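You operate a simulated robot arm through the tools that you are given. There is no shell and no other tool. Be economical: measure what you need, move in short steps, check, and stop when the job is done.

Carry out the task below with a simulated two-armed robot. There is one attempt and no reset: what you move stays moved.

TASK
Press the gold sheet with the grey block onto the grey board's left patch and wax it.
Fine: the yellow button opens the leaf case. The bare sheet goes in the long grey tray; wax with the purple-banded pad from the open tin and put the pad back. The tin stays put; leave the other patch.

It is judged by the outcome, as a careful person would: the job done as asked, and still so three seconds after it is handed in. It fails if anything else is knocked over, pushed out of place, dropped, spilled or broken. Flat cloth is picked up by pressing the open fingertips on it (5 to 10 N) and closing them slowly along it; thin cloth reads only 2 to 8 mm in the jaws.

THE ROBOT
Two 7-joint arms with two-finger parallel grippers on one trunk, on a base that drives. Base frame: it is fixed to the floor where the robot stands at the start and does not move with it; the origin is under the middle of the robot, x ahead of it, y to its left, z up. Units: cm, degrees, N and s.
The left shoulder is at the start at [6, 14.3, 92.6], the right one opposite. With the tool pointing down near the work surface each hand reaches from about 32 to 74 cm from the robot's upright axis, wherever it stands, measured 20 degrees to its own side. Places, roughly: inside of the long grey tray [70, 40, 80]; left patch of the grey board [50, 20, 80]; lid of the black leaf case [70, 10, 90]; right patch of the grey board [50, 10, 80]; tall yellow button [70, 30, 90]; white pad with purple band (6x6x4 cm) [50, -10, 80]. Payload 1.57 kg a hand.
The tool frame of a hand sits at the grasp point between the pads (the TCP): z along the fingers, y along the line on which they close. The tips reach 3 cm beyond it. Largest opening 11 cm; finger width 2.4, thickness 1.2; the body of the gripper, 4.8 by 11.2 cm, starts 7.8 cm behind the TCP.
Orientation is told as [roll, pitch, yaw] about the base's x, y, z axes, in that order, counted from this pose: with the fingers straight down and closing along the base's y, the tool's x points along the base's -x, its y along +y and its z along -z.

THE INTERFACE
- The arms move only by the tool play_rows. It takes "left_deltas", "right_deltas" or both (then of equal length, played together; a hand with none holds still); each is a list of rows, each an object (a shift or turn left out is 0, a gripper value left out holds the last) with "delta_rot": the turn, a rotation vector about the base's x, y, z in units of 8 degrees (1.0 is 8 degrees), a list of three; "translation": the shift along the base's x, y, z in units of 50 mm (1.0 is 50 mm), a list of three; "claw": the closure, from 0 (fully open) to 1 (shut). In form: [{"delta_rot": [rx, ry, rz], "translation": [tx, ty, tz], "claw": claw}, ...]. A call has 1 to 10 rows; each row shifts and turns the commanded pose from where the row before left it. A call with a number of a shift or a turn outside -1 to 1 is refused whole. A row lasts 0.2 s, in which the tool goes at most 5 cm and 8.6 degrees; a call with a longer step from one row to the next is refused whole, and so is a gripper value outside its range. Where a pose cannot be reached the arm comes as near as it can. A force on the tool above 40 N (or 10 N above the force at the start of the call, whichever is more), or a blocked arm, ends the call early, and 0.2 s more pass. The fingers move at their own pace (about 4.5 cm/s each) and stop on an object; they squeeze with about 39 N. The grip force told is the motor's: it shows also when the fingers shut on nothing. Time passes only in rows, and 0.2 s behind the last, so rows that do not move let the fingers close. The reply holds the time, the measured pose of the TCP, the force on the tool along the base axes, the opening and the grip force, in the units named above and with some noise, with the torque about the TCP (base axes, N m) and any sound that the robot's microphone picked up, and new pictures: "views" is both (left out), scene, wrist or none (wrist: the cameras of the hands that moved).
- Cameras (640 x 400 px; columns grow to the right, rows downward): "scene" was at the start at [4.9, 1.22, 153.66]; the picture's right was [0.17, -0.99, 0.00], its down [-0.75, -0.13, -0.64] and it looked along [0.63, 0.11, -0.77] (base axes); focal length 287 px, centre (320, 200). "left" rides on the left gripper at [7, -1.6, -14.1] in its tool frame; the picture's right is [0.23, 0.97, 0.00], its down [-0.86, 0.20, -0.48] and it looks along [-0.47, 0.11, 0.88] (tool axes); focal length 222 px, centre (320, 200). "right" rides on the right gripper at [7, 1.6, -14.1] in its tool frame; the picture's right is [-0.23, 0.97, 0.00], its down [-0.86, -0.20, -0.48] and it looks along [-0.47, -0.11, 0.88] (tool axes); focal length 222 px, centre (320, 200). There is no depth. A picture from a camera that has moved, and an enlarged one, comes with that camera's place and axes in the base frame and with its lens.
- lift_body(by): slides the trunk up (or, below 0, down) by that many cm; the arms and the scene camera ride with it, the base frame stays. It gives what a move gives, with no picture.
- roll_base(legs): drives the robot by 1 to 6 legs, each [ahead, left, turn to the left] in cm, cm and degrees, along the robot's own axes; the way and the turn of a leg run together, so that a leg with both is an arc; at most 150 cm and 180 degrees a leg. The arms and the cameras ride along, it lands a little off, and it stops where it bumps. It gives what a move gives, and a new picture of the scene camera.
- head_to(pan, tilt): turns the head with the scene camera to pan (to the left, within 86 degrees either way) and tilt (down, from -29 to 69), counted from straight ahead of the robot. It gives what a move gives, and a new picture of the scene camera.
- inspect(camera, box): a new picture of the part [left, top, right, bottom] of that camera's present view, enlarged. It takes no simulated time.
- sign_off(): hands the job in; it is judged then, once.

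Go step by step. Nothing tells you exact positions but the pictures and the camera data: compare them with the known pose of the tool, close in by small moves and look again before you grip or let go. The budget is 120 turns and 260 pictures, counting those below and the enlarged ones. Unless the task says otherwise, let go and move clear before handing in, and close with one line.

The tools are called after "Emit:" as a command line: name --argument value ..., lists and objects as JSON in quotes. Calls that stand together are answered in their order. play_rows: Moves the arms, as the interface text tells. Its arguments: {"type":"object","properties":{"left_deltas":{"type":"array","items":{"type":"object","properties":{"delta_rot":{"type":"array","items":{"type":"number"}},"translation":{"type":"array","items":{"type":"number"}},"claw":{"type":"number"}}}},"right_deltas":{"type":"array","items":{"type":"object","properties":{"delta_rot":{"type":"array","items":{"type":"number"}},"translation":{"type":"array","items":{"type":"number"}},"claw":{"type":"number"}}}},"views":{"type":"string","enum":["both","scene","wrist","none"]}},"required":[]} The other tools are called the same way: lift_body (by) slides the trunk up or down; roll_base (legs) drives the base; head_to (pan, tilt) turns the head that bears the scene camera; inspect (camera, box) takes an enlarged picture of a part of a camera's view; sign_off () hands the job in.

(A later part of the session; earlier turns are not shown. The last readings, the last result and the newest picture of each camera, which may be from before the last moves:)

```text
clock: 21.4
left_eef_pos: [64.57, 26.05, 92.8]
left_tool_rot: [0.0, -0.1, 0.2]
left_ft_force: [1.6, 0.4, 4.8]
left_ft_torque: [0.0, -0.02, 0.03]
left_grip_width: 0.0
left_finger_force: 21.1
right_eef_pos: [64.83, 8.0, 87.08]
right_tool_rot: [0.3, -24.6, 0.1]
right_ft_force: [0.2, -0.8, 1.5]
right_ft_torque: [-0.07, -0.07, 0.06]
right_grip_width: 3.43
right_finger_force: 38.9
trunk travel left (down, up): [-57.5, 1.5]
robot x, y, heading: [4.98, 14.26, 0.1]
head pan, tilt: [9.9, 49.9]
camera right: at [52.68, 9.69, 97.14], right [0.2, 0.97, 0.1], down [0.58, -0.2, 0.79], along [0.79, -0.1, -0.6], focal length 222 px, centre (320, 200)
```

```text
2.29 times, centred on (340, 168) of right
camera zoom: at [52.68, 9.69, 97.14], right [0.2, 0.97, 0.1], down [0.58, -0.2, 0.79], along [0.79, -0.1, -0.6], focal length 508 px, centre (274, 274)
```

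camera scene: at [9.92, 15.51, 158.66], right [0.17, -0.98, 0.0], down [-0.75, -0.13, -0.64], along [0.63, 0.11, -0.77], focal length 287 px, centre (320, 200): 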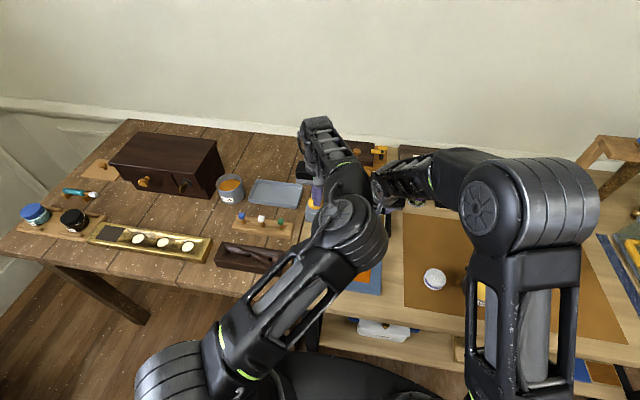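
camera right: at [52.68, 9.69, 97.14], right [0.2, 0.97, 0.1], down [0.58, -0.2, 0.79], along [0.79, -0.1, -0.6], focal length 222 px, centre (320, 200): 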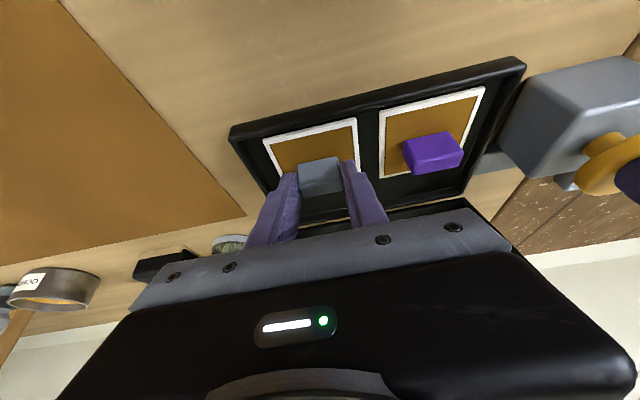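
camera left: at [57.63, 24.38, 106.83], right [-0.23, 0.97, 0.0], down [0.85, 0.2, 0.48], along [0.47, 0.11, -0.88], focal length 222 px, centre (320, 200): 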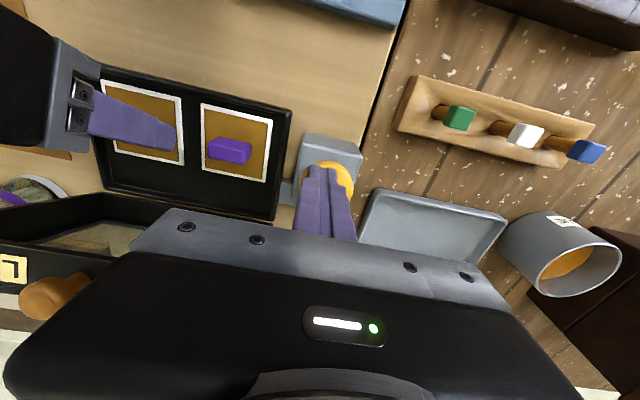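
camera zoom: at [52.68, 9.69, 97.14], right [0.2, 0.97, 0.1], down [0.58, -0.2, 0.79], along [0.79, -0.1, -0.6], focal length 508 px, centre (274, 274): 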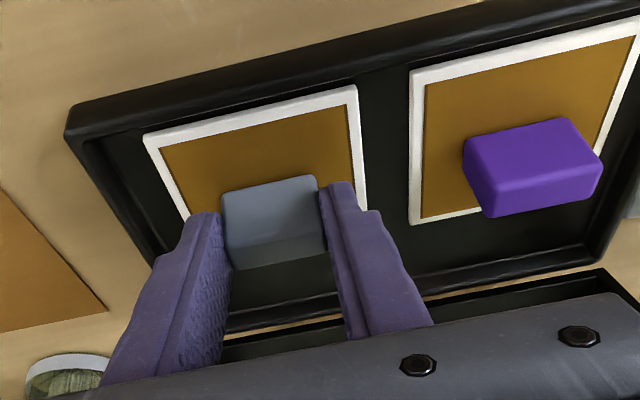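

Gripped at 3.43 cm. I lift straight up out of the case, keeping the button held.

Emit:
play_rows --right_deltas '[{"translation": [0, 0, 0.2]}, {"translation": [0, 0, 0.3]}, {"translation": [-0.05, 0, 0.4]}, {"translation": [-0.1, 0, 0.5]}, {"translation": [-0.1, 0, 0.5]}, {"translation": [-0.3, 0, 0.3]}, {"translation": [-0.6, 0, 0.2]}, {"translation": [-0.6, 0, 0]}, {"translation": [-0.5, 0, 0]}, {"translation": [0, 0, 0]}]' --views "both"

Emit:
inspect --camera "right" --box '[200, 80, 480, 255]'

```text
clock: 23.6
left_eef_pos: [64.67, 26.05, 92.62]
left_tool_rot: [-0.1, -0.1, 0.1]
left_ft_force: [0.6, 0.9, 5.2]
left_ft_torque: [0.01, 0.01, -0.05]
left_grip_width: 0.01
left_finger_force: 21.4
right_eef_pos: [53.49, 7.92, 99.06]
right_tool_rot: [0.3, -24.6, 0.1]
right_ft_force: [1.1, 0.0, -0.2]
right_ft_torque: [0.04, 0.01, -0.02]
right_grip_width: 3.41
right_finger_force: 38.5
trunk travel left (down, up): [-57.5, 1.5]
robot x, y, heading: [5.01, 14.53, 0.0]
head pan, tilt: [9.9, 49.9]
camera scene: at [9.91, 15.53, 158.66], right [0.17, -0.98, 0.0], down [-0.75, -0.13, -0.64], along [0.63, 0.11, -0.77], focal length 287 px, centre (320, 200)
camera right: at [41.33, 9.5, 109.12], right [0.2, 0.97, 0.1], down [0.58, -0.2, 0.79], along [0.79, -0.1, -0.61], focal length 222 px, centre (320, 200)
```

scene: 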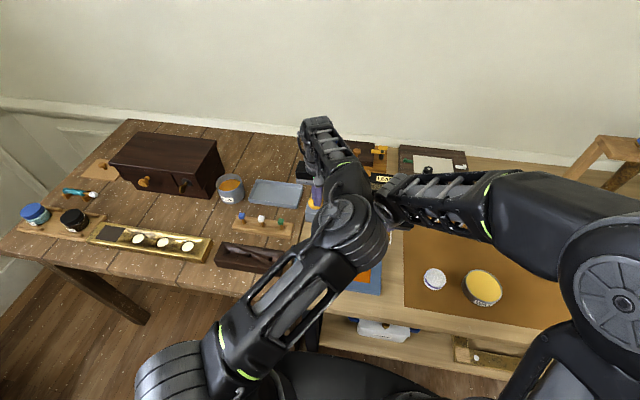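
right: 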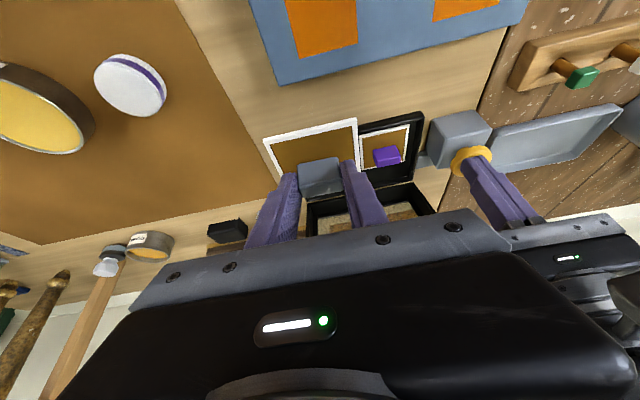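

```text
2.29 times, centred on (340, 168) of right
camera zoom: at [41.33, 9.5, 109.12], right [0.2, 0.97, 0.1], down [0.58, -0.2, 0.79], along [0.79, -0.1, -0.61], focal length 508 px, centre (274, 274)
```

zoom: 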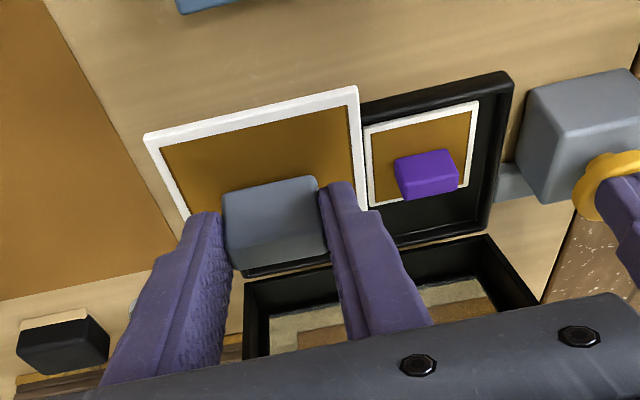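

The sheet came out cleanly. Now the left hand releases the button and withdraws to the left.

Emit:
play_rows --left_deltas '[{"translation": [0, 0, 0.6]}, {"translation": [-0.3, 0, 0.7]}, {"translation": [-0.7, 0, 0.5]}, {"translation": [-0.7, 0.3, 0.4]}, {"translation": [-0.7, 0.6, 0]}, {"translation": [-0.5, 0.8, 0]}, {"translation": [-0.5, 0.8, 0]}, {"translation": [-0.5, 0.8, 0]}, {"translation": [-0.5, 0.8, 0]}, {"translation": [-0.3, 0.8, 0]}]' --views "scene"

Emit:
inspect --camera "right" --box '[160, 0, 640, 300]'

```text
clock: 25.9
left_eef_pos: [41.35, 50.72, 103.4]
left_tool_rot: [0.0, 0.0, 0.0]
left_ft_force: [-0.1, 0.4, 0.0]
left_ft_torque: [-0.02, -0.02, -0.03]
left_grip_width: 0.0
left_finger_force: 20.9
right_eef_pos: [53.55, 7.93, 99.09]
right_tool_rot: [0.2, -24.6, 0.2]
right_ft_force: [-0.5, 0.3, 0.9]
right_ft_torque: [0.01, 0.0, 0.01]
right_grip_width: 3.43
right_finger_force: 38.9
trunk travel left (down, up): [-57.5, 1.5]
robot x, y, heading: [4.92, 14.13, 0.4]
head pan, tilt: [9.9, 49.9]
camera scene: at [9.92, 15.67, 158.66], right [0.17, -0.98, 0.0], down [-0.75, -0.13, -0.64], along [0.63, 0.11, -0.77], focal length 287 px, centre (320, 200)
```

scene: 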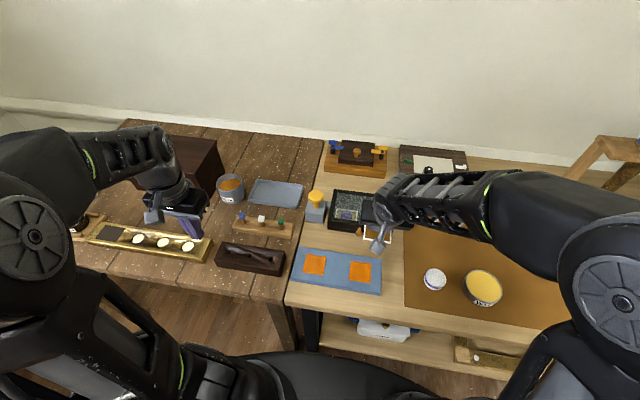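

```text
1.33 times, centred on (400, 150) of right
camera zoom: at [41.37, 9.59, 109.12], right [0.2, 0.97, 0.1], down [0.58, -0.2, 0.79], along [0.79, -0.11, -0.6], focal length 296 px, centre (213, 267)
```

zoom: 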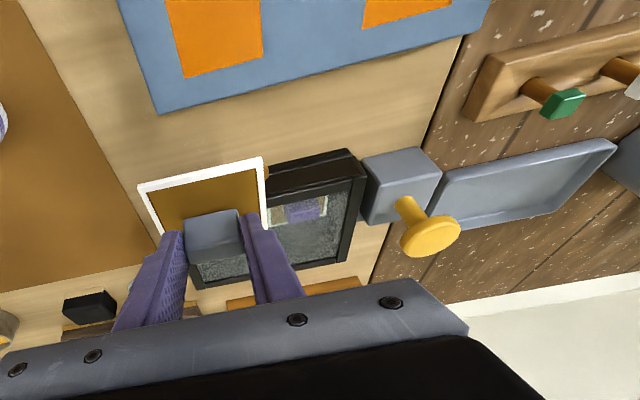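

The lid closed again and the sheet is held level. Next I move it over the left patch, staying high.

Emit:
play_rows --right_deltas '[{"translation": [-0.26, 0.64, 0]}, {"translation": [-0.26, 0.64, 0]}, {"translation": [-0.26, 0.64, 0]}, {"translation": [-0.26, 0.64, 0]}, {"translation": [-0.26, 0.64, 0]}, {"translation": [0, 0, -0.4]}, {"translation": [0, 0, 0]}]' --views "both"

Emit:
inspect --camera "right" --box '[160, 0, 480, 200]'

Emit:
inspect --camera "scene" --box '[270, 210, 400, 300]'

```text
clock: 27.4
left_eef_pos: [41.3, 50.63, 103.52]
left_tool_rot: [0.0, -0.2, 0.1]
left_ft_force: [0.1, 0.4, -0.8]
left_ft_torque: [0.0, 0.02, -0.05]
left_grip_width: 0.0
left_finger_force: 21.2
right_eef_pos: [47.52, 24.02, 96.89]
right_tool_rot: [0.2, -24.6, 0.0]
right_ft_force: [0.7, 0.4, -0.6]
right_ft_torque: [-0.05, -0.04, -0.03]
right_grip_width: 3.41
right_finger_force: 39.2
trunk travel left (down, up): [-57.5, 1.5]
robot x, y, heading: [5.34, 14.17, 0.2]
head pan, tilt: [9.9, 49.9]
camera scene: at [9.9, 15.56, 158.66], right [0.17, -0.98, 0.0], down [-0.75, -0.13, -0.64], along [0.63, 0.11, -0.77], focal length 287 px, centre (320, 200)
camera right: at [35.38, 25.61, 107.06], right [0.2, 0.97, 0.1], down [0.58, -0.2, 0.79], along [0.79, -0.1, -0.6], focal length 222 px, centre (320, 200)
```

scene: 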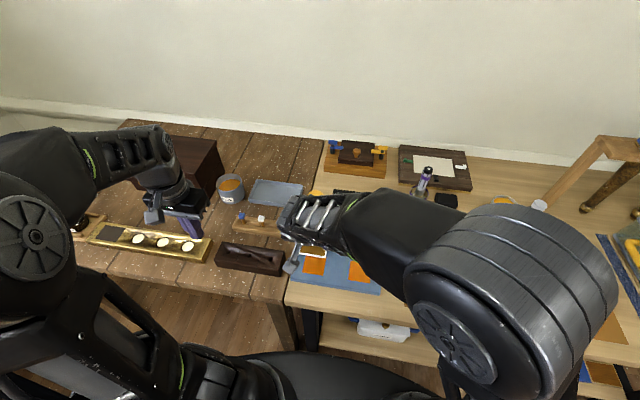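
right: 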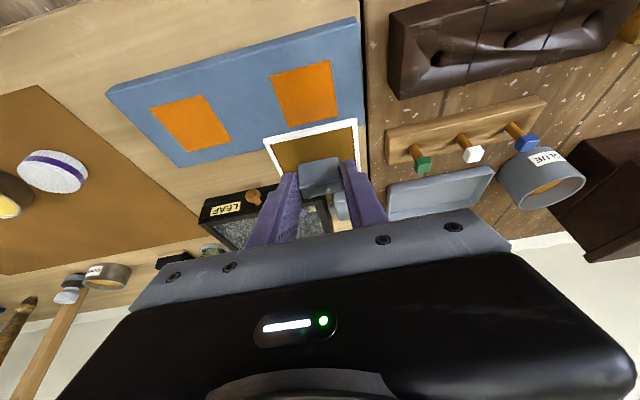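

```text
2.00 times, centred on (320, 100) of right
camera zoom: at [35.38, 25.61, 107.06], right [0.2, 0.97, 0.1], down [0.58, -0.2, 0.79], along [0.79, -0.1, -0.6], focal length 444 px, centre (320, 400)
```

zoom: 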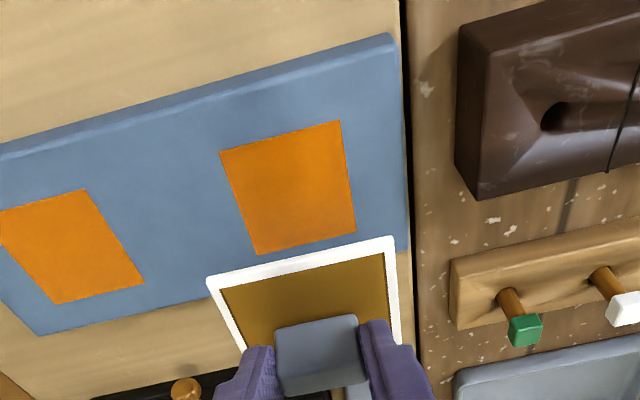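

```text
4.44 times, centred on (335, 255) of scene
camera zoom: at [9.9, 15.56, 158.66], right [0.17, -0.98, 0.0], down [-0.75, -0.13, -0.64], along [0.63, 0.11, -0.77], focal length 1274 px, centre (253, -44)
```

zoom: 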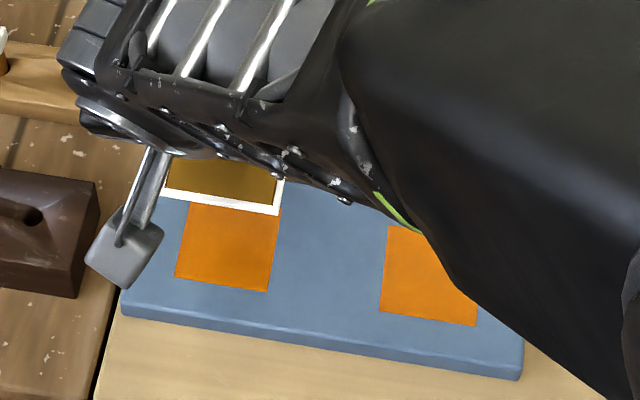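

The sheet centre is now near [48.5, 24.0] and the patch centre near [47.5, 23.8]. I'll shift and go down to about 2 cm above the board, then compare again.

Emit:
play_rows --right_deltas '[{"translation": [-0.1, -0.025, -0.3]}, {"translation": [-0.1, -0.025, -0.4]}, {"translation": [0, 0, -0.4]}, {"translation": [0, 0, -0.2]}, {"translation": [0, 0, -0.1]}, {"translation": [0, 0, 0]}]' --views "none"

Emit:
inspect --camera "right" --box '[160, 0, 480, 200]'

Emit:
inspect --camera "scene" --box '[270, 210, 400, 300]'

Emit:
inspect --camera "left" --box '[0, 0, 320, 200]'

```text
clock: 28.9
left_eef_pos: [41.41, 50.48, 103.47]
left_tool_rot: [-0.1, 0.0, 0.1]
left_ft_force: [-0.8, 0.0, -0.6]
left_ft_torque: [0.0, 0.01, 0.03]
left_grip_width: 0.0
left_finger_force: 21.3
right_eef_pos: [46.32, 23.78, 90.06]
right_tool_rot: [0.2, -24.7, 0.1]
right_ft_force: [0.3, -0.6, -1.2]
right_ft_torque: [0.0, -0.04, 0.01]
right_grip_width: 3.41
right_finger_force: 38.7
trunk travel left (down, up): [-57.5, 1.5]
robot x, y, heading: [4.81, 14.21, 0.0]
head pan, tilt: [9.9, 49.9]
```

```text
2.00 times, centred on (320, 100) of right
camera zoom: at [34.07, 25.37, 100.13], right [0.2, 0.97, 0.1], down [0.58, -0.2, 0.79], along [0.79, -0.11, -0.61], focal length 444 px, centre (320, 400)
```

zoom: 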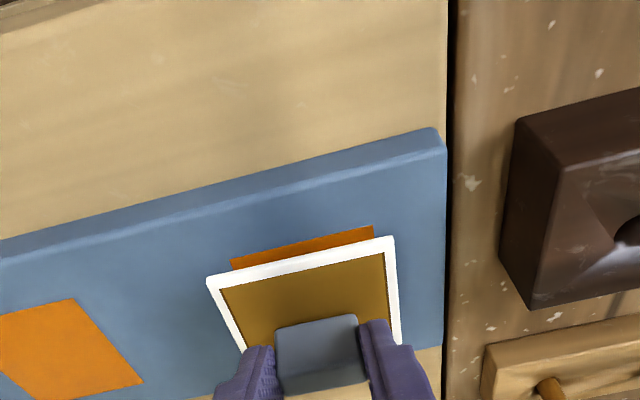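

```text
4.44 times, centred on (335, 255) of scene
camera zoom: at [9.93, 15.54, 158.66], right [0.17, -0.98, 0.0], down [-0.75, -0.13, -0.64], along [0.63, 0.11, -0.77], focal length 1274 px, centre (253, -44)
```

zoom: 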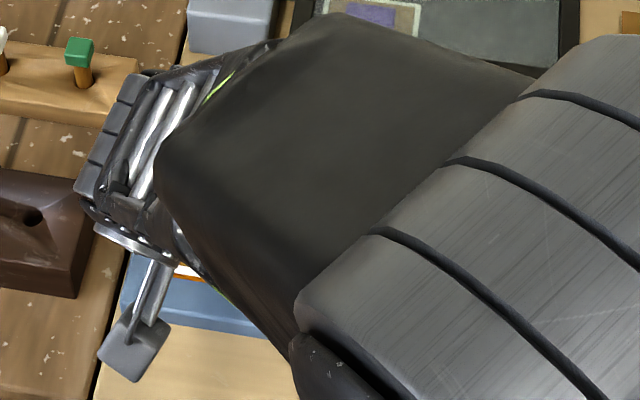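

```text
2.00 times, centred on (160, 100) of left
camera zoom: at [34.38, 48.93, 117.65], right [-0.23, 0.97, 0.0], down [0.85, 0.2, 0.48], along [0.47, 0.11, -0.88], focal length 444 px, centre (640, 400)
```

zoom: 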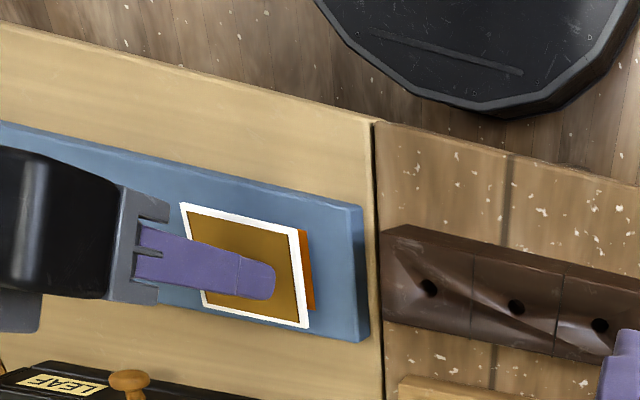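

The sheet needs about +0.4 cm in x, and y is good. I correct that and lower it most of the way.

Emit:
play_rows --right_deltas '[{"translation": [0.08, 0.005, -0.1]}, {"translation": [0, 0, -0.1]}, {"translation": [0, 0, -0.1]}, {"translation": [0, 0, -0.06]}, {"translation": [0, 0, 0]}]' --views "none"

Emit:
inspect --camera "right" --box '[200, 50, 440, 200]'

Emit:
inspect --camera "left" --box '[40, 60, 240, 185]'

```text
clock: 30.1
left_eef_pos: [41.25, 50.61, 103.63]
left_tool_rot: [0.1, -0.1, 0.1]
left_ft_force: [-0.2, -0.8, -0.1]
left_ft_torque: [-0.01, 0.0, 0.0]
left_grip_width: 0.0
left_finger_force: 21.3
right_eef_pos: [46.54, 23.81, 88.3]
right_tool_rot: [0.4, -24.8, 0.1]
right_ft_force: [0.7, -0.2, 28.4]
right_ft_torque: [-0.32, 0.04, 0.03]
right_grip_width: 3.43
right_finger_force: 39.3
trunk travel left (down, up): [-57.5, 1.5]
robot x, y, heading: [5.18, 14.39, 0.0]
head pan, tilt: [9.9, 49.9]
```

```text
2.67 times, centred on (320, 125) of right
camera zoom: at [34.36, 25.44, 98.41], right [0.2, 0.97, 0.1], down [0.58, -0.2, 0.79], along [0.79, -0.1, -0.6], focal length 592 px, centre (320, 400)
```

zoom: 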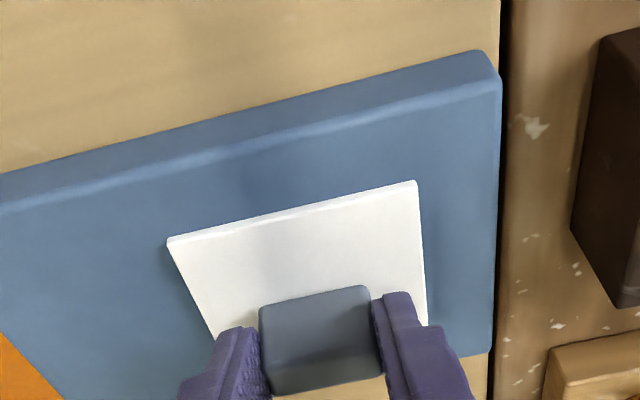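

```text
3.20 times, centred on (140, 122) of left
camera zoom: at [34.23, 48.91, 117.73], right [-0.23, 0.97, 0.0], down [0.85, 0.2, 0.48], along [0.47, 0.11, -0.88], focal length 711 px, centre (896, 448)
```

zoom: 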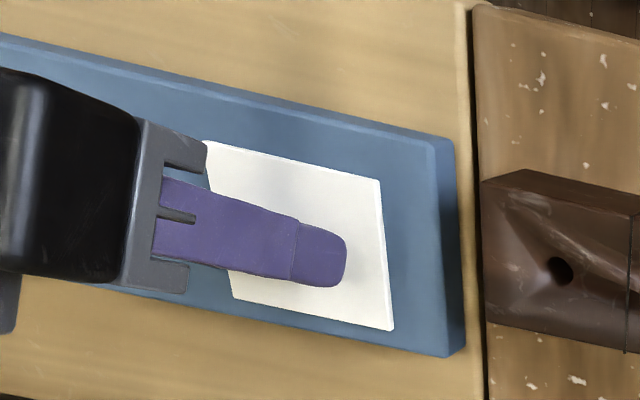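

The sheet has turned white and bare under 28 N, so the gold has transferred. I lift straight up and check the patch.

Emit:
play_rows --right_deltas '[{"translation": [0, 0, 0]}, {"translation": [0, 0, 0]}, {"translation": [0, 0, 0.1]}, {"translation": [0, 0, 0.3]}, {"translation": [0, 0, 0.6]}, {"translation": [0, 0, 0.8]}, {"translation": [0, 0, 0.5]}, {"translation": [0, 0, 0]}]' --views "none"

Emit:
inspect --camera "right" --box '[160, 0, 480, 200]'

Emit:
inspect --camera "left" --box '[40, 60, 240, 185]'

```text
clock: 31.9
left_eef_pos: [41.35, 50.54, 103.42]
left_tool_rot: [-0.1, 0.0, 0.1]
left_ft_force: [0.1, 0.7, -0.9]
left_ft_torque: [0.01, -0.03, -0.02]
left_grip_width: 0.01
left_finger_force: 21.3
right_eef_pos: [46.27, 23.81, 99.8]
right_tool_rot: [0.2, -24.5, 0.1]
right_ft_force: [-0.5, 0.0, 0.7]
right_ft_torque: [-0.02, 0.01, -0.01]
right_grip_width: 3.43
right_finger_force: 39.0
trunk travel left (down, up): [-57.5, 1.5]
robot x, y, heading: [5.22, 14.62, 0.1]
head pan, tilt: [9.9, 49.9]
```

```text
2.00 times, centred on (320, 100) of right
camera zoom: at [34.24, 25.54, 109.79], right [0.2, 0.97, 0.1], down [0.58, -0.2, 0.79], along [0.79, -0.11, -0.61], focal length 444 px, centre (320, 400)
```

zoom: 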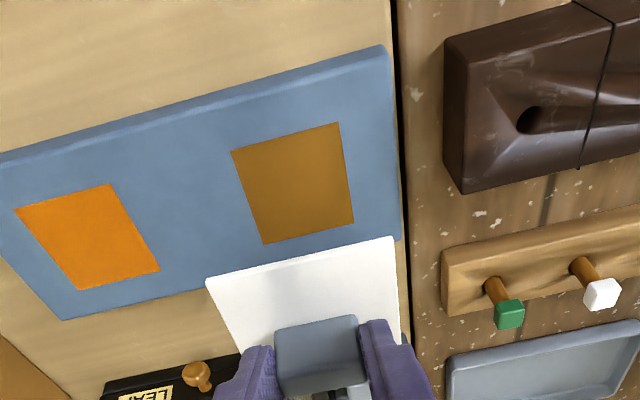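

```text
3.20 times, centred on (140, 122) of left
camera zoom: at [34.38, 48.95, 117.64], right [-0.23, 0.97, 0.0], down [0.85, 0.2, 0.48], along [0.47, 0.11, -0.88], focal length 711 px, centre (896, 448)
```

zoom: 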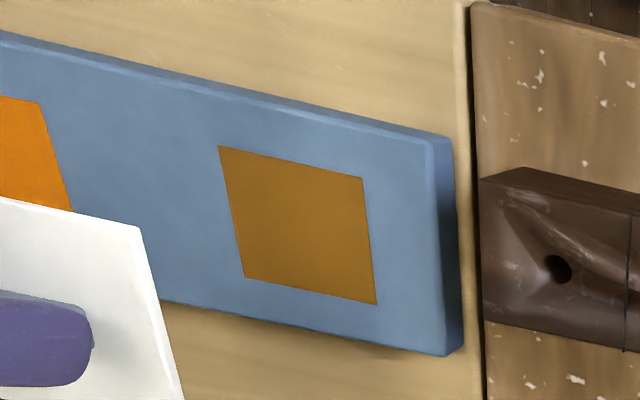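

The left patch is fully covered in gold. Next is the tray near [73, 42]. I'll drive left and slightly ahead with the bare sheet held high.

Emit:
roll_base --legs '[[0, 33, 0], [4, 0, 0]]'

Emit:
inspect --camera "right" --box '[80, 0, 560, 300]'

```text
clock: 34.5
left_eef_pos: [45.33, 84.05, 103.4]
left_tool_rot: [0.1, 0.2, 0.2]
left_ft_force: [0.6, -0.7, -0.2]
left_ft_torque: [0.0, 0.06, 0.01]
left_grip_width: 0.0
left_finger_force: 21.0
right_eef_pos: [50.38, 57.4, 99.57]
right_tool_rot: [0.1, -24.4, 0.1]
right_ft_force: [-0.5, 0.2, 0.2]
right_ft_torque: [0.01, 0.01, -0.01]
right_grip_width: 3.42
right_finger_force: 39.2
trunk travel left (down, up): [-57.5, 1.5]
robot x, y, heading: [8.94, 47.36, 0.3]
head pan, tilt: [9.9, 49.9]
camera scene: at [14.03, 48.98, 158.65], right [0.17, -0.98, 0.0], down [-0.76, -0.13, -0.64], along [0.63, 0.11, -0.77], focal length 287 px, centre (320, 200)
```

scene: 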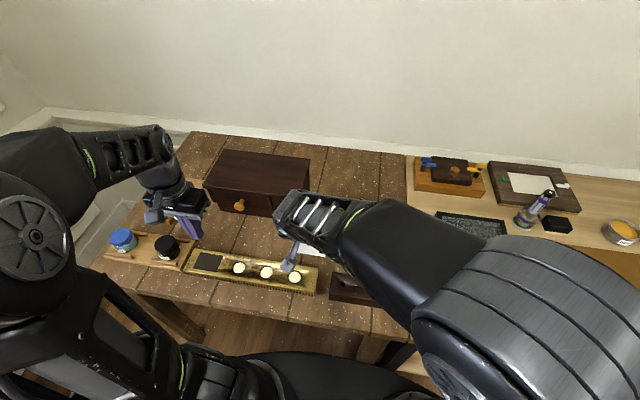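

```text
1.33 times, centred on (320, 150) of right
camera zoom: at [38.26, 58.95, 109.7], right [0.2, 0.97, 0.1], down [0.58, -0.2, 0.79], along [0.79, -0.11, -0.61], focal length 296 px, centre (320, 267)
```

zoom: 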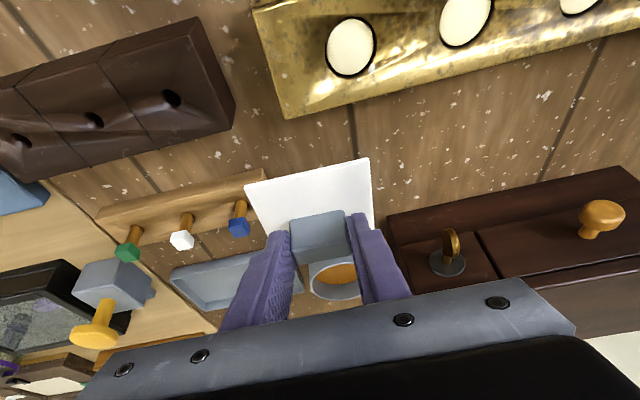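

The glue pot is straight ahead and the tray to its right. I move the hand right to line up with the tray at y ≈ 42.

Emit:
play_rows --right_deltas '[{"translation": [0, -0.77, 0]}, {"translation": [0, -0.77, 0]}, {"translation": [0, -0.77, 0]}, {"translation": [0, -0.77, 0]}, {"translation": [0.6, 0, 0]}, {"translation": [0.6, 0, 0]}, {"translation": [0, 0, 0]}]' --views "both"

Emit:
inspect --camera "right" --box '[160, 80, 480, 280]'

Emit:
inspect --camera "scene" --box '[270, 150, 470, 275]'

```text
clock: 36.1
left_eef_pos: [45.18, 84.04, 103.5]
left_tool_rot: [-0.1, -0.2, 0.0]
left_ft_force: [0.4, -0.4, -0.4]
left_ft_torque: [0.01, 0.02, -0.01]
left_grip_width: 0.0
left_finger_force: 21.6
right_eef_pos: [56.26, 41.88, 99.82]
right_tool_rot: [0.2, -24.7, 0.1]
right_ft_force: [0.3, -0.5, 0.2]
right_ft_torque: [0.02, 0.0, 0.04]
right_grip_width: 3.41
right_finger_force: 38.7
trunk travel left (down, up): [-57.5, 1.5]
robot x, y, heading: [8.75, 47.68, 0.1]
head pan, tilt: [9.9, 49.9]
camera scene: at [13.71, 48.97, 158.66], right [0.17, -0.98, 0.0], down [-0.75, -0.13, -0.64], along [0.63, 0.11, -0.77], focal length 287 px, centre (320, 200)
camera right: at [44.08, 43.5, 109.9], right [0.2, 0.97, 0.1], down [0.58, -0.2, 0.79], along [0.79, -0.1, -0.6], focal length 222 px, centre (320, 200)
```

scene: 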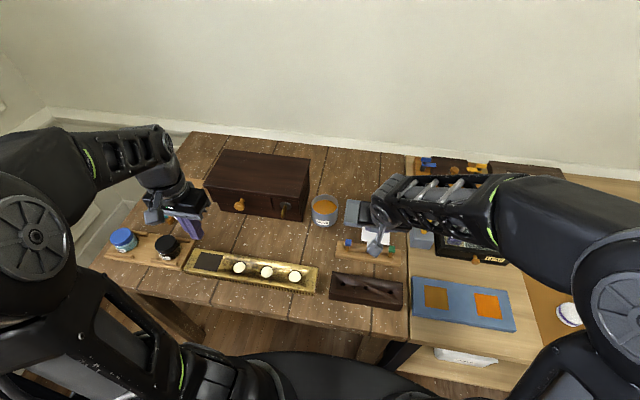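
right: 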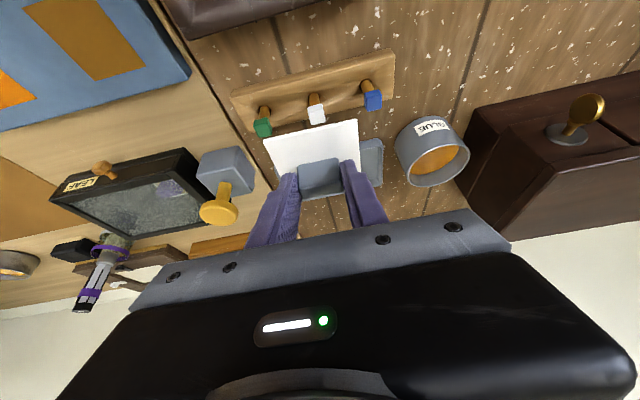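

```text
2.00 times, centred on (320, 180) of right
camera zoom: at [44.08, 43.5, 109.9], right [0.2, 0.97, 0.1], down [0.58, -0.2, 0.79], along [0.79, -0.1, -0.6], focal length 444 px, centre (320, 240)
```

zoom: 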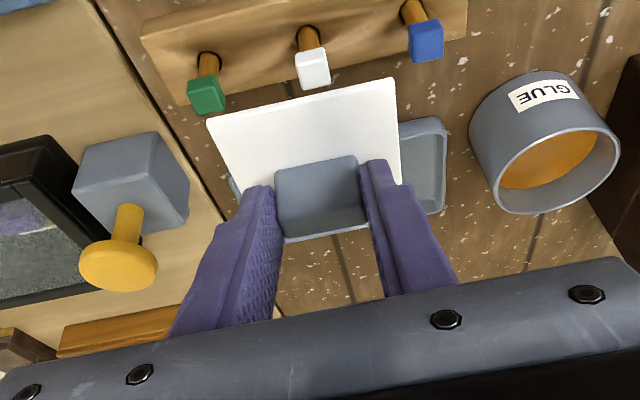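

```text
3.20 times, centred on (370, 212) of scene
camera zoom: at [13.71, 48.97, 158.66], right [0.17, -0.98, 0.0], down [-0.75, -0.13, -0.64], along [0.63, 0.11, -0.77], focal length 917 px, centre (160, 160)
```

zoom: 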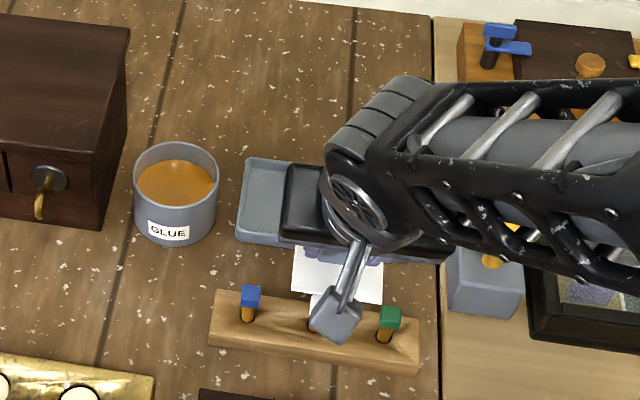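

The tray spans about x 67.3–76.9 and y 33.9–50.6, so its centre is [72.1, 42.2]. I extend forward at height to bring the sheet over it.

Emit:
play_rows --right_deltas '[{"translation": [0.5, 0, 0]}, {"translation": [0.5, 0, 0]}, {"translation": [0.5, 0, 0]}, {"translation": [0.5, 0, -0.1]}, {"translation": [0.5, 0, -0.3]}, {"translation": [0.46, 0, -0.4]}, {"translation": [0, 0, 0]}]' --views "wrist"

Emit:
inspect --camera "right" --box '[160, 60, 480, 260]'

Emit:
inspect --camera "scene" --box '[300, 150, 460, 250]'

```text
clock: 37.7
left_eef_pos: [45.12, 83.8, 103.46]
left_tool_rot: [0.0, 0.0, 0.0]
left_ft_force: [-0.6, 0.1, 0.0]
left_ft_torque: [0.01, -0.03, -0.03]
left_grip_width: 0.0
left_finger_force: 20.8
right_eef_pos: [70.93, 42.07, 95.67]
right_tool_rot: [0.2, -24.6, 0.1]
right_ft_force: [0.1, -0.3, 0.2]
right_ft_torque: [0.02, 0.0, 0.03]
right_grip_width: 3.44
right_finger_force: 39.5
trunk travel left (down, up): [-57.5, 1.5]
robot x, y, heading: [8.9, 48.14, 0.2]
head pan, tilt: [9.9, 49.9]
camera right: at [58.85, 43.64, 105.73], right [0.2, 0.97, 0.1], down [0.58, -0.2, 0.79], along [0.79, -0.1, -0.6], focal length 222 px, centre (320, 200)
```

right: 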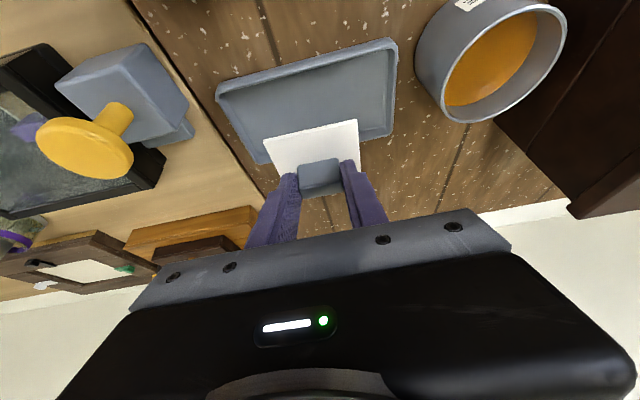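

```text
2.00 times, centred on (320, 160) of right
camera zoom: at [58.85, 43.64, 105.73], right [0.2, 0.97, 0.1], down [0.58, -0.2, 0.79], along [0.79, -0.1, -0.6], focal length 444 px, centre (320, 280)
```

zoom: 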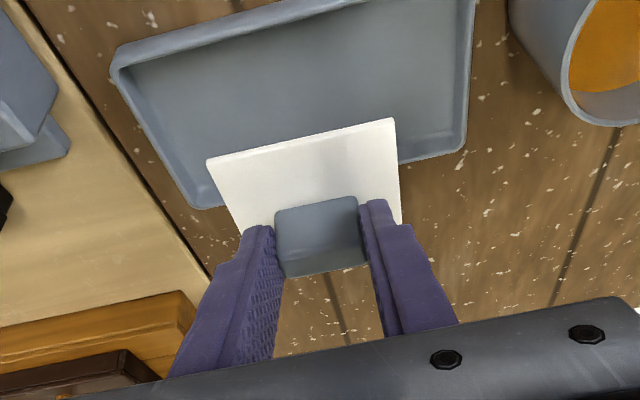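

```text
4.00 times, centred on (380, 200) of scene
camera zoom: at [13.7, 48.94, 158.66], right [0.17, -0.98, 0.0], down [-0.75, -0.13, -0.64], along [0.63, 0.11, -0.77], focal length 1146 px, centre (80, 200)
```

zoom: 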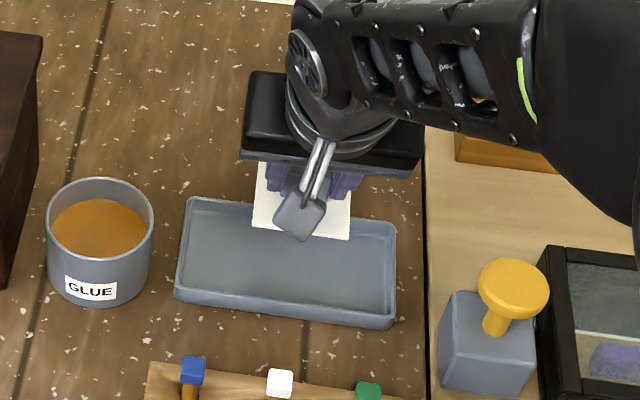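

The sheet is centred over the tray. I lower until just above its floor.

Emit:
play_rows --right_deltas '[{"translation": [0.03, 0, -0.4]}, {"translation": [0.02, 0, -0.4]}, {"translation": [0, 0, -0.3]}, {"translation": [0, 0, -0.2]}, {"translation": [0, 0, -0.1]}, {"translation": [0, 0, 0]}]' --views "none"

Emit:
inspect --camera "right" --box '[160, 60, 480, 260]'

Emit:
inspect --camera "scene" --box '[320, 170, 420, 232]'

```text
clock: 39.1
left_eef_pos: [45.29, 83.91, 103.34]
left_tool_rot: [-0.1, 0.0, 0.1]
left_ft_force: [0.0, -0.2, 0.6]
left_ft_torque: [-0.01, 0.02, -0.01]
left_grip_width: 0.0
left_finger_force: 21.5
right_eef_pos: [71.48, 41.82, 88.66]
right_tool_rot: [0.3, -24.6, 0.0]
right_ft_force: [0.0, 0.4, 0.1]
right_ft_torque: [-0.01, 0.01, 0.01]
right_grip_width: 3.44
right_finger_force: 38.8
trunk travel left (down, up): [-57.5, 1.5]
robot x, y, heading: [8.81, 47.88, 0.0]
head pan, tilt: [9.9, 49.9]
```

```text
2.00 times, centred on (320, 160) of right
camera zoom: at [59.17, 43.57, 98.76], right [0.2, 0.97, 0.1], down [0.58, -0.2, 0.79], along [0.79, -0.11, -0.61], focal length 444 px, centre (320, 280)
```

zoom: 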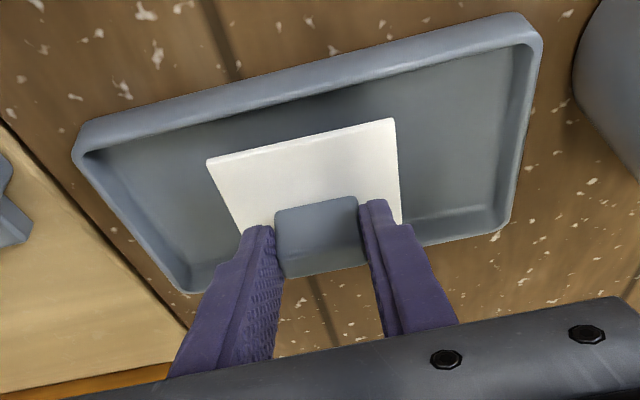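

```text
6.40 times, centred on (370, 201) of scene
camera zoom: at [13.76, 48.94, 158.66], right [0.17, -0.98, 0.0], down [-0.75, -0.13, -0.64], along [0.63, 0.11, -0.77], focal length 1834 px, centre (0, 194)
```

zoom: 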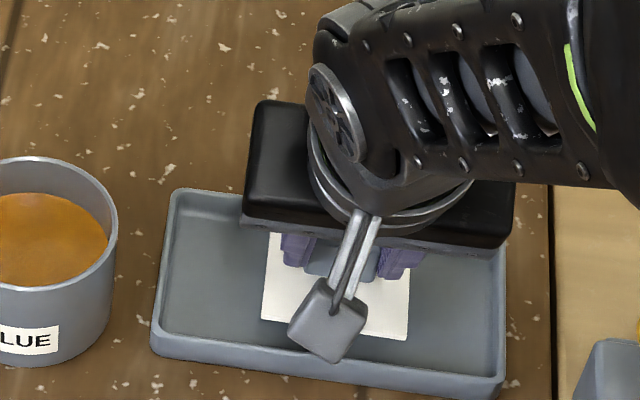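

The sheet sits slightly toward the back wall. I shift it back 0.5 cm and lower until it touches.

Emit:
play_rows --right_deltas '[{"translation": [-0.1, 0, 0]}, {"translation": [0, 0, -0.1]}, {"translation": [0, 0, -0.1]}, {"translation": [0, 0, -0.06]}, {"translation": [0, 0, 0]}]' --views "none"

Emit:
inspect --camera "right" --box '[160, 60, 480, 260]'

```text
clock: 40.3
left_eef_pos: [45.11, 84.06, 103.48]
left_tool_rot: [0.0, -0.2, 0.0]
left_ft_force: [-0.5, 0.4, 0.0]
left_ft_torque: [0.0, 0.02, 0.04]
left_grip_width: 0.0
left_finger_force: 20.7
right_eef_pos: [70.72, 41.93, 87.3]
right_tool_rot: [0.0, -24.7, 0.0]
right_ft_force: [0.1, 0.4, -0.2]
right_ft_torque: [0.02, -0.02, 0.01]
right_grip_width: 3.42
right_finger_force: 38.8
trunk travel left (down, up): [-57.5, 1.5]
robot x, y, heading: [8.59, 47.7, 0.2]
head pan, tilt: [9.9, 49.9]
```

```text
2.00 times, centred on (320, 160) of right
camera zoom: at [58.58, 43.57, 97.42], right [0.2, 0.97, 0.1], down [0.58, -0.2, 0.79], along [0.79, -0.11, -0.61], focal length 444 px, centre (320, 280)
```

zoom: 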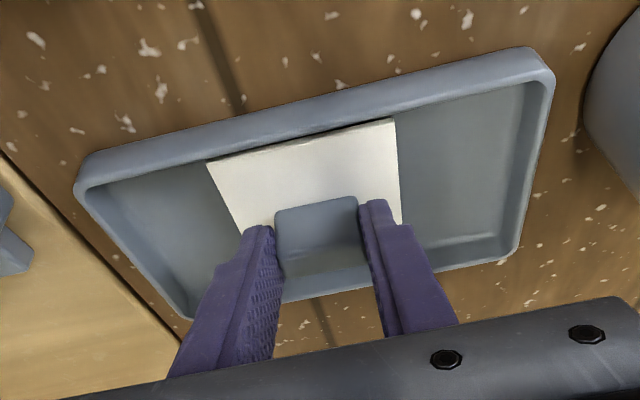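

The front edge is now very near the front wall. I nudge it forward 0.3 cm and keep lowering.

Emit:
play_rows --right_deltas '[{"translation": [0.07, 0, 0]}, {"translation": [0, 0, -0.08]}, {"translation": [0, 0, -0.06]}, {"translation": [0, 0, 0]}]' --views "none"

Emit:
inspect --camera "right" --box '[160, 60, 480, 260]'

```text
clock: 41.3
left_eef_pos: [45.06, 83.97, 103.47]
left_tool_rot: [0.1, -0.1, 0.1]
left_ft_force: [-0.2, -0.5, -0.1]
left_ft_torque: [0.0, -0.01, -0.02]
left_grip_width: 0.0
left_finger_force: 21.6
right_eef_pos: [70.99, 41.99, 86.7]
right_tool_rot: [0.2, -24.7, 0.2]
right_ft_force: [0.8, -0.6, 7.0]
right_ft_torque: [-0.23, -0.1, -0.01]
right_grip_width: 3.44
right_finger_force: 39.3
trunk travel left (down, up): [-57.5, 1.5]
robot x, y, heading: [8.52, 47.67, -0.2]
head pan, tilt: [9.9, 49.9]
```

```text
2.00 times, centred on (320, 160) of right
camera zoom: at [58.86, 43.62, 96.86], right [0.2, 0.97, 0.1], down [0.58, -0.2, 0.79], along [0.79, -0.1, -0.6], focal length 444 px, centre (320, 280)
```

zoom: 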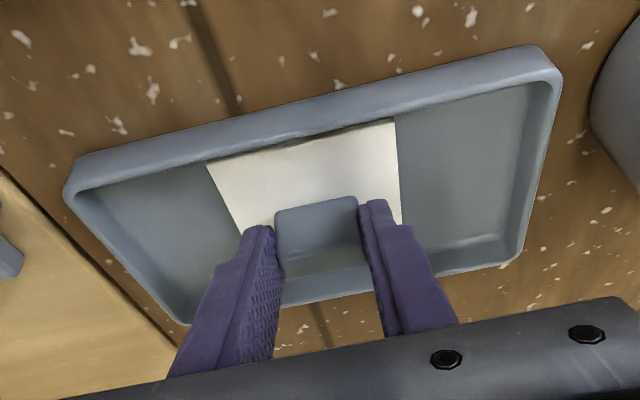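

It's on the tray floor with 7 N contact. I open the fingers and rise clear.

Emit:
play_rows --right_deltas '[{"translation": [0, 0, 0], "claw": 0.6}, {"translation": [0, 0, 0], "claw": 0.5}, {"translation": [0, 0, 0]}, {"translation": [0, 0, 0.3]}, {"translation": [0, 0, 0.5]}, {"translation": [-0.1, 0, 0.7]}, {"translation": [-0.5, 0, 0.7]}, {"translation": [-0.8, 0, 0.4]}, {"translation": [-0.8, 0, 0]}]' --views "both"

Emit:
inspect --camera "scene" --box '[320, 170, 420, 232]'

```text
clock: 43.3
left_eef_pos: [45.06, 84.06, 103.58]
left_tool_rot: [0.0, -0.2, 0.1]
left_ft_force: [-0.1, -0.4, 0.3]
left_ft_torque: [-0.02, -0.01, -0.02]
left_grip_width: 0.0
left_finger_force: 21.7
right_eef_pos: [59.84, 41.66, 99.37]
right_tool_rot: [0.3, -24.6, 0.1]
right_ft_force: [-0.1, 0.0, -0.7]
right_ft_torque: [0.02, -0.01, -0.01]
right_grip_width: 5.51
right_finger_force: 0.0
trunk travel left (down, up): [-57.5, 1.5]
robot x, y, heading: [8.86, 47.74, -0.1]
head pan, tilt: [9.9, 49.9]
camera scene: at [13.66, 48.92, 158.66], right [0.17, -0.98, 0.0], down [-0.75, -0.13, -0.64], along [0.63, 0.11, -0.77], focal length 287 px, centre (320, 200)
camera right: at [47.71, 43.38, 109.54], right [0.2, 0.97, 0.1], down [0.58, -0.2, 0.79], along [0.79, -0.11, -0.61], focal length 222 px, centre (320, 200)
```

scene: 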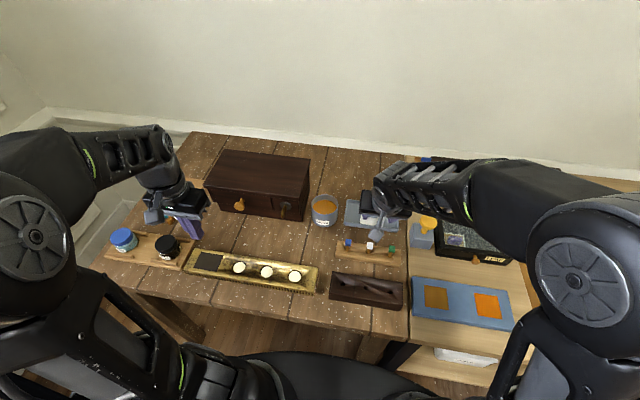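
right: 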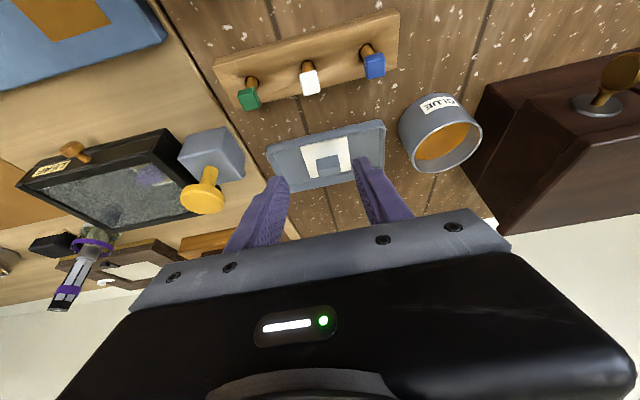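

```text
6.40 times, centred on (370, 201) of scene
camera zoom: at [13.66, 48.92, 158.66], right [0.17, -0.98, 0.0], down [-0.75, -0.13, -0.64], along [0.63, 0.11, -0.77], focal length 1834 px, centre (0, 194)
```

zoom: 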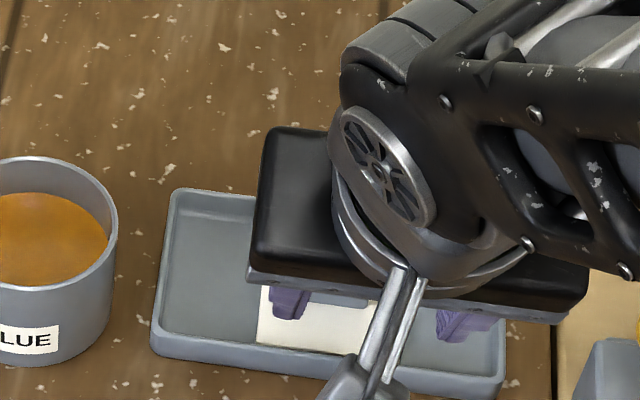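

The sheet lies flat in the tray. Now for the wax: I pull the right hand back, make it vertical again and drive back to the earlier base spot.

Emit:
play_rows --right_deltas '[{"translation": [-0.6, 0, 0.2]}, {"translation": [-0.6, 0, 0.2]}, {"translation": [-0.6, 0, 0.2]}, {"delta_rot": [0, 1, 0]}, {"delta_rot": [0, 1, 0]}, {"delta_rot": [0, 1, 0], "claw": 0.2}, {"translation": [0, 0, 0]}]' --views "none"

Emit:
roll_base --legs '[[-4, 0, 0], [0, -35, 0]]'

```text
clock: 44.9
left_eef_pos: [45.12, 84.0, 103.53]
left_tool_rot: [0.0, -0.1, 0.1]
left_ft_force: [-0.4, 0.3, 0.3]
left_ft_torque: [-0.02, -0.02, -0.02]
left_grip_width: 0.02
left_finger_force: 21.4
right_eef_pos: [50.93, 41.87, 102.68]
right_tool_rot: [0.2, -0.5, 0.1]
right_ft_force: [-0.4, 0.3, 0.4]
right_ft_torque: [-0.02, -0.04, 0.03]
right_grip_width: 8.81
right_finger_force: 0.0
trunk travel left (down, up): [-57.5, 1.5]
robot x, y, heading: [8.75, 47.98, 0.1]
head pan, tilt: [9.9, 49.9]
```

```text
clock: 47.6
left_eef_pos: [41.19, 49.14, 103.41]
left_tool_rot: [0.1, 0.0, -0.2]
left_ft_force: [-0.7, 0.9, 0.9]
left_ft_torque: [0.03, 0.0, 0.0]
left_grip_width: 0.0
left_finger_force: 21.3
right_eef_pos: [46.88, 6.9, 102.61]
right_tool_rot: [0.3, -0.6, -0.2]
right_ft_force: [0.7, 0.1, 0.1]
right_ft_torque: [0.02, -0.01, -0.02]
right_grip_width: 8.82
right_finger_force: 0.0
trunk travel left (down, up): [-57.5, 1.5]
robot x, y, heading: [4.86, 13.19, -0.2]
head pan, tilt: [9.9, 49.9]
camera scene: at [9.66, 14.23, 158.66], right [0.17, -0.99, 0.0], down [-0.75, -0.13, -0.64], along [0.63, 0.11, -0.77], focal length 287 px, centre (320, 200)
```

scene: 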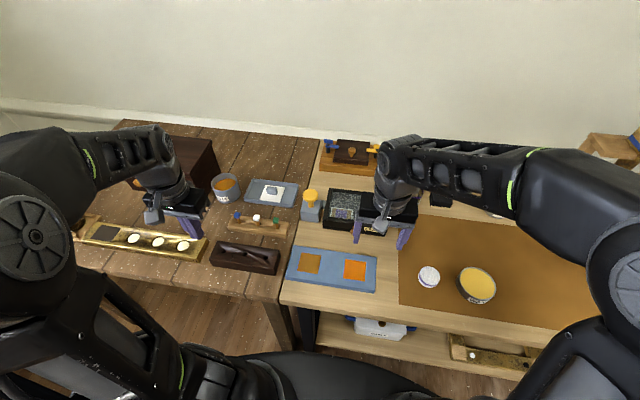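

The base is back at y 13.2. I look closely at the pad and the tin.

Emit:
inspect --camera "scene" --box '[390, 240, 520, 320]'

Emit:
inspect --camera "scene" --box '[230, 160, 390, 260]'

Emit:
inspect --camera "right" --box '[0, 0, 400, 250]'

```text
4.92 times, centred on (455, 280) of scene
camera zoom: at [9.66, 14.23, 158.66], right [0.17, -0.99, 0.0], down [-0.75, -0.13, -0.64], along [0.63, 0.11, -0.77], focal length 1411 px, centre (-345, -194)
```

zoom: 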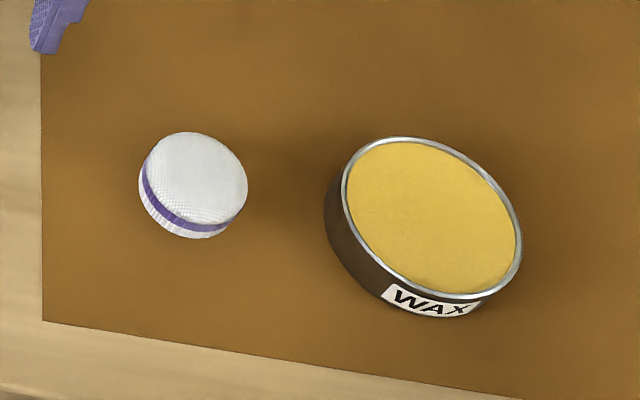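

```text
4.00 times, centred on (310, 210) of scene
camera zoom: at [9.66, 14.23, 158.66], right [0.17, -0.99, 0.0], down [-0.75, -0.13, -0.64], along [0.63, 0.11, -0.77], focal length 1146 px, centre (360, 160)
```

zoom: 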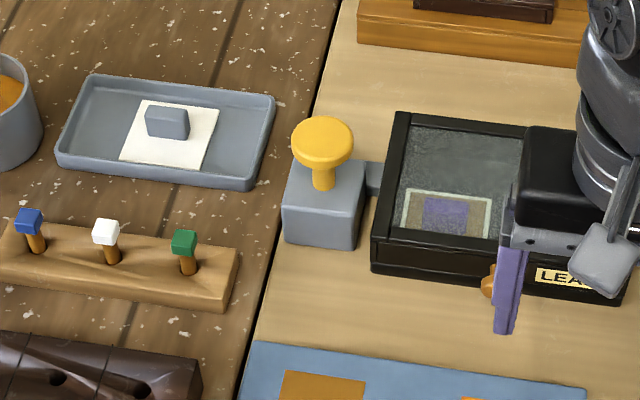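

```text
1.60 times, centred on (200, 125) of right
camera zoom: at [39.84, 8.68, 116.81], right [0.23, 0.97, 0.01], down [0.85, -0.21, 0.49], along [0.47, -0.11, -0.87], focal length 355 px, centre (512, 320)
```

zoom: 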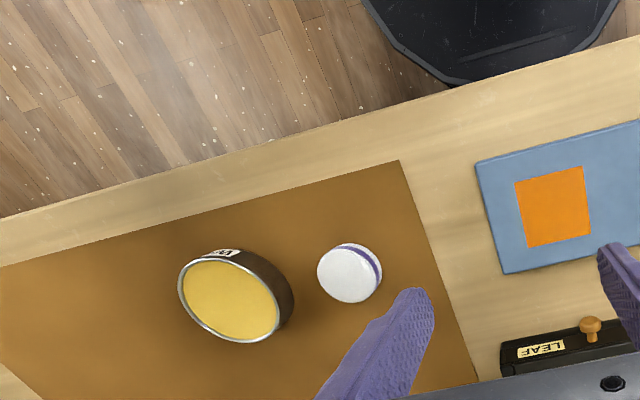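

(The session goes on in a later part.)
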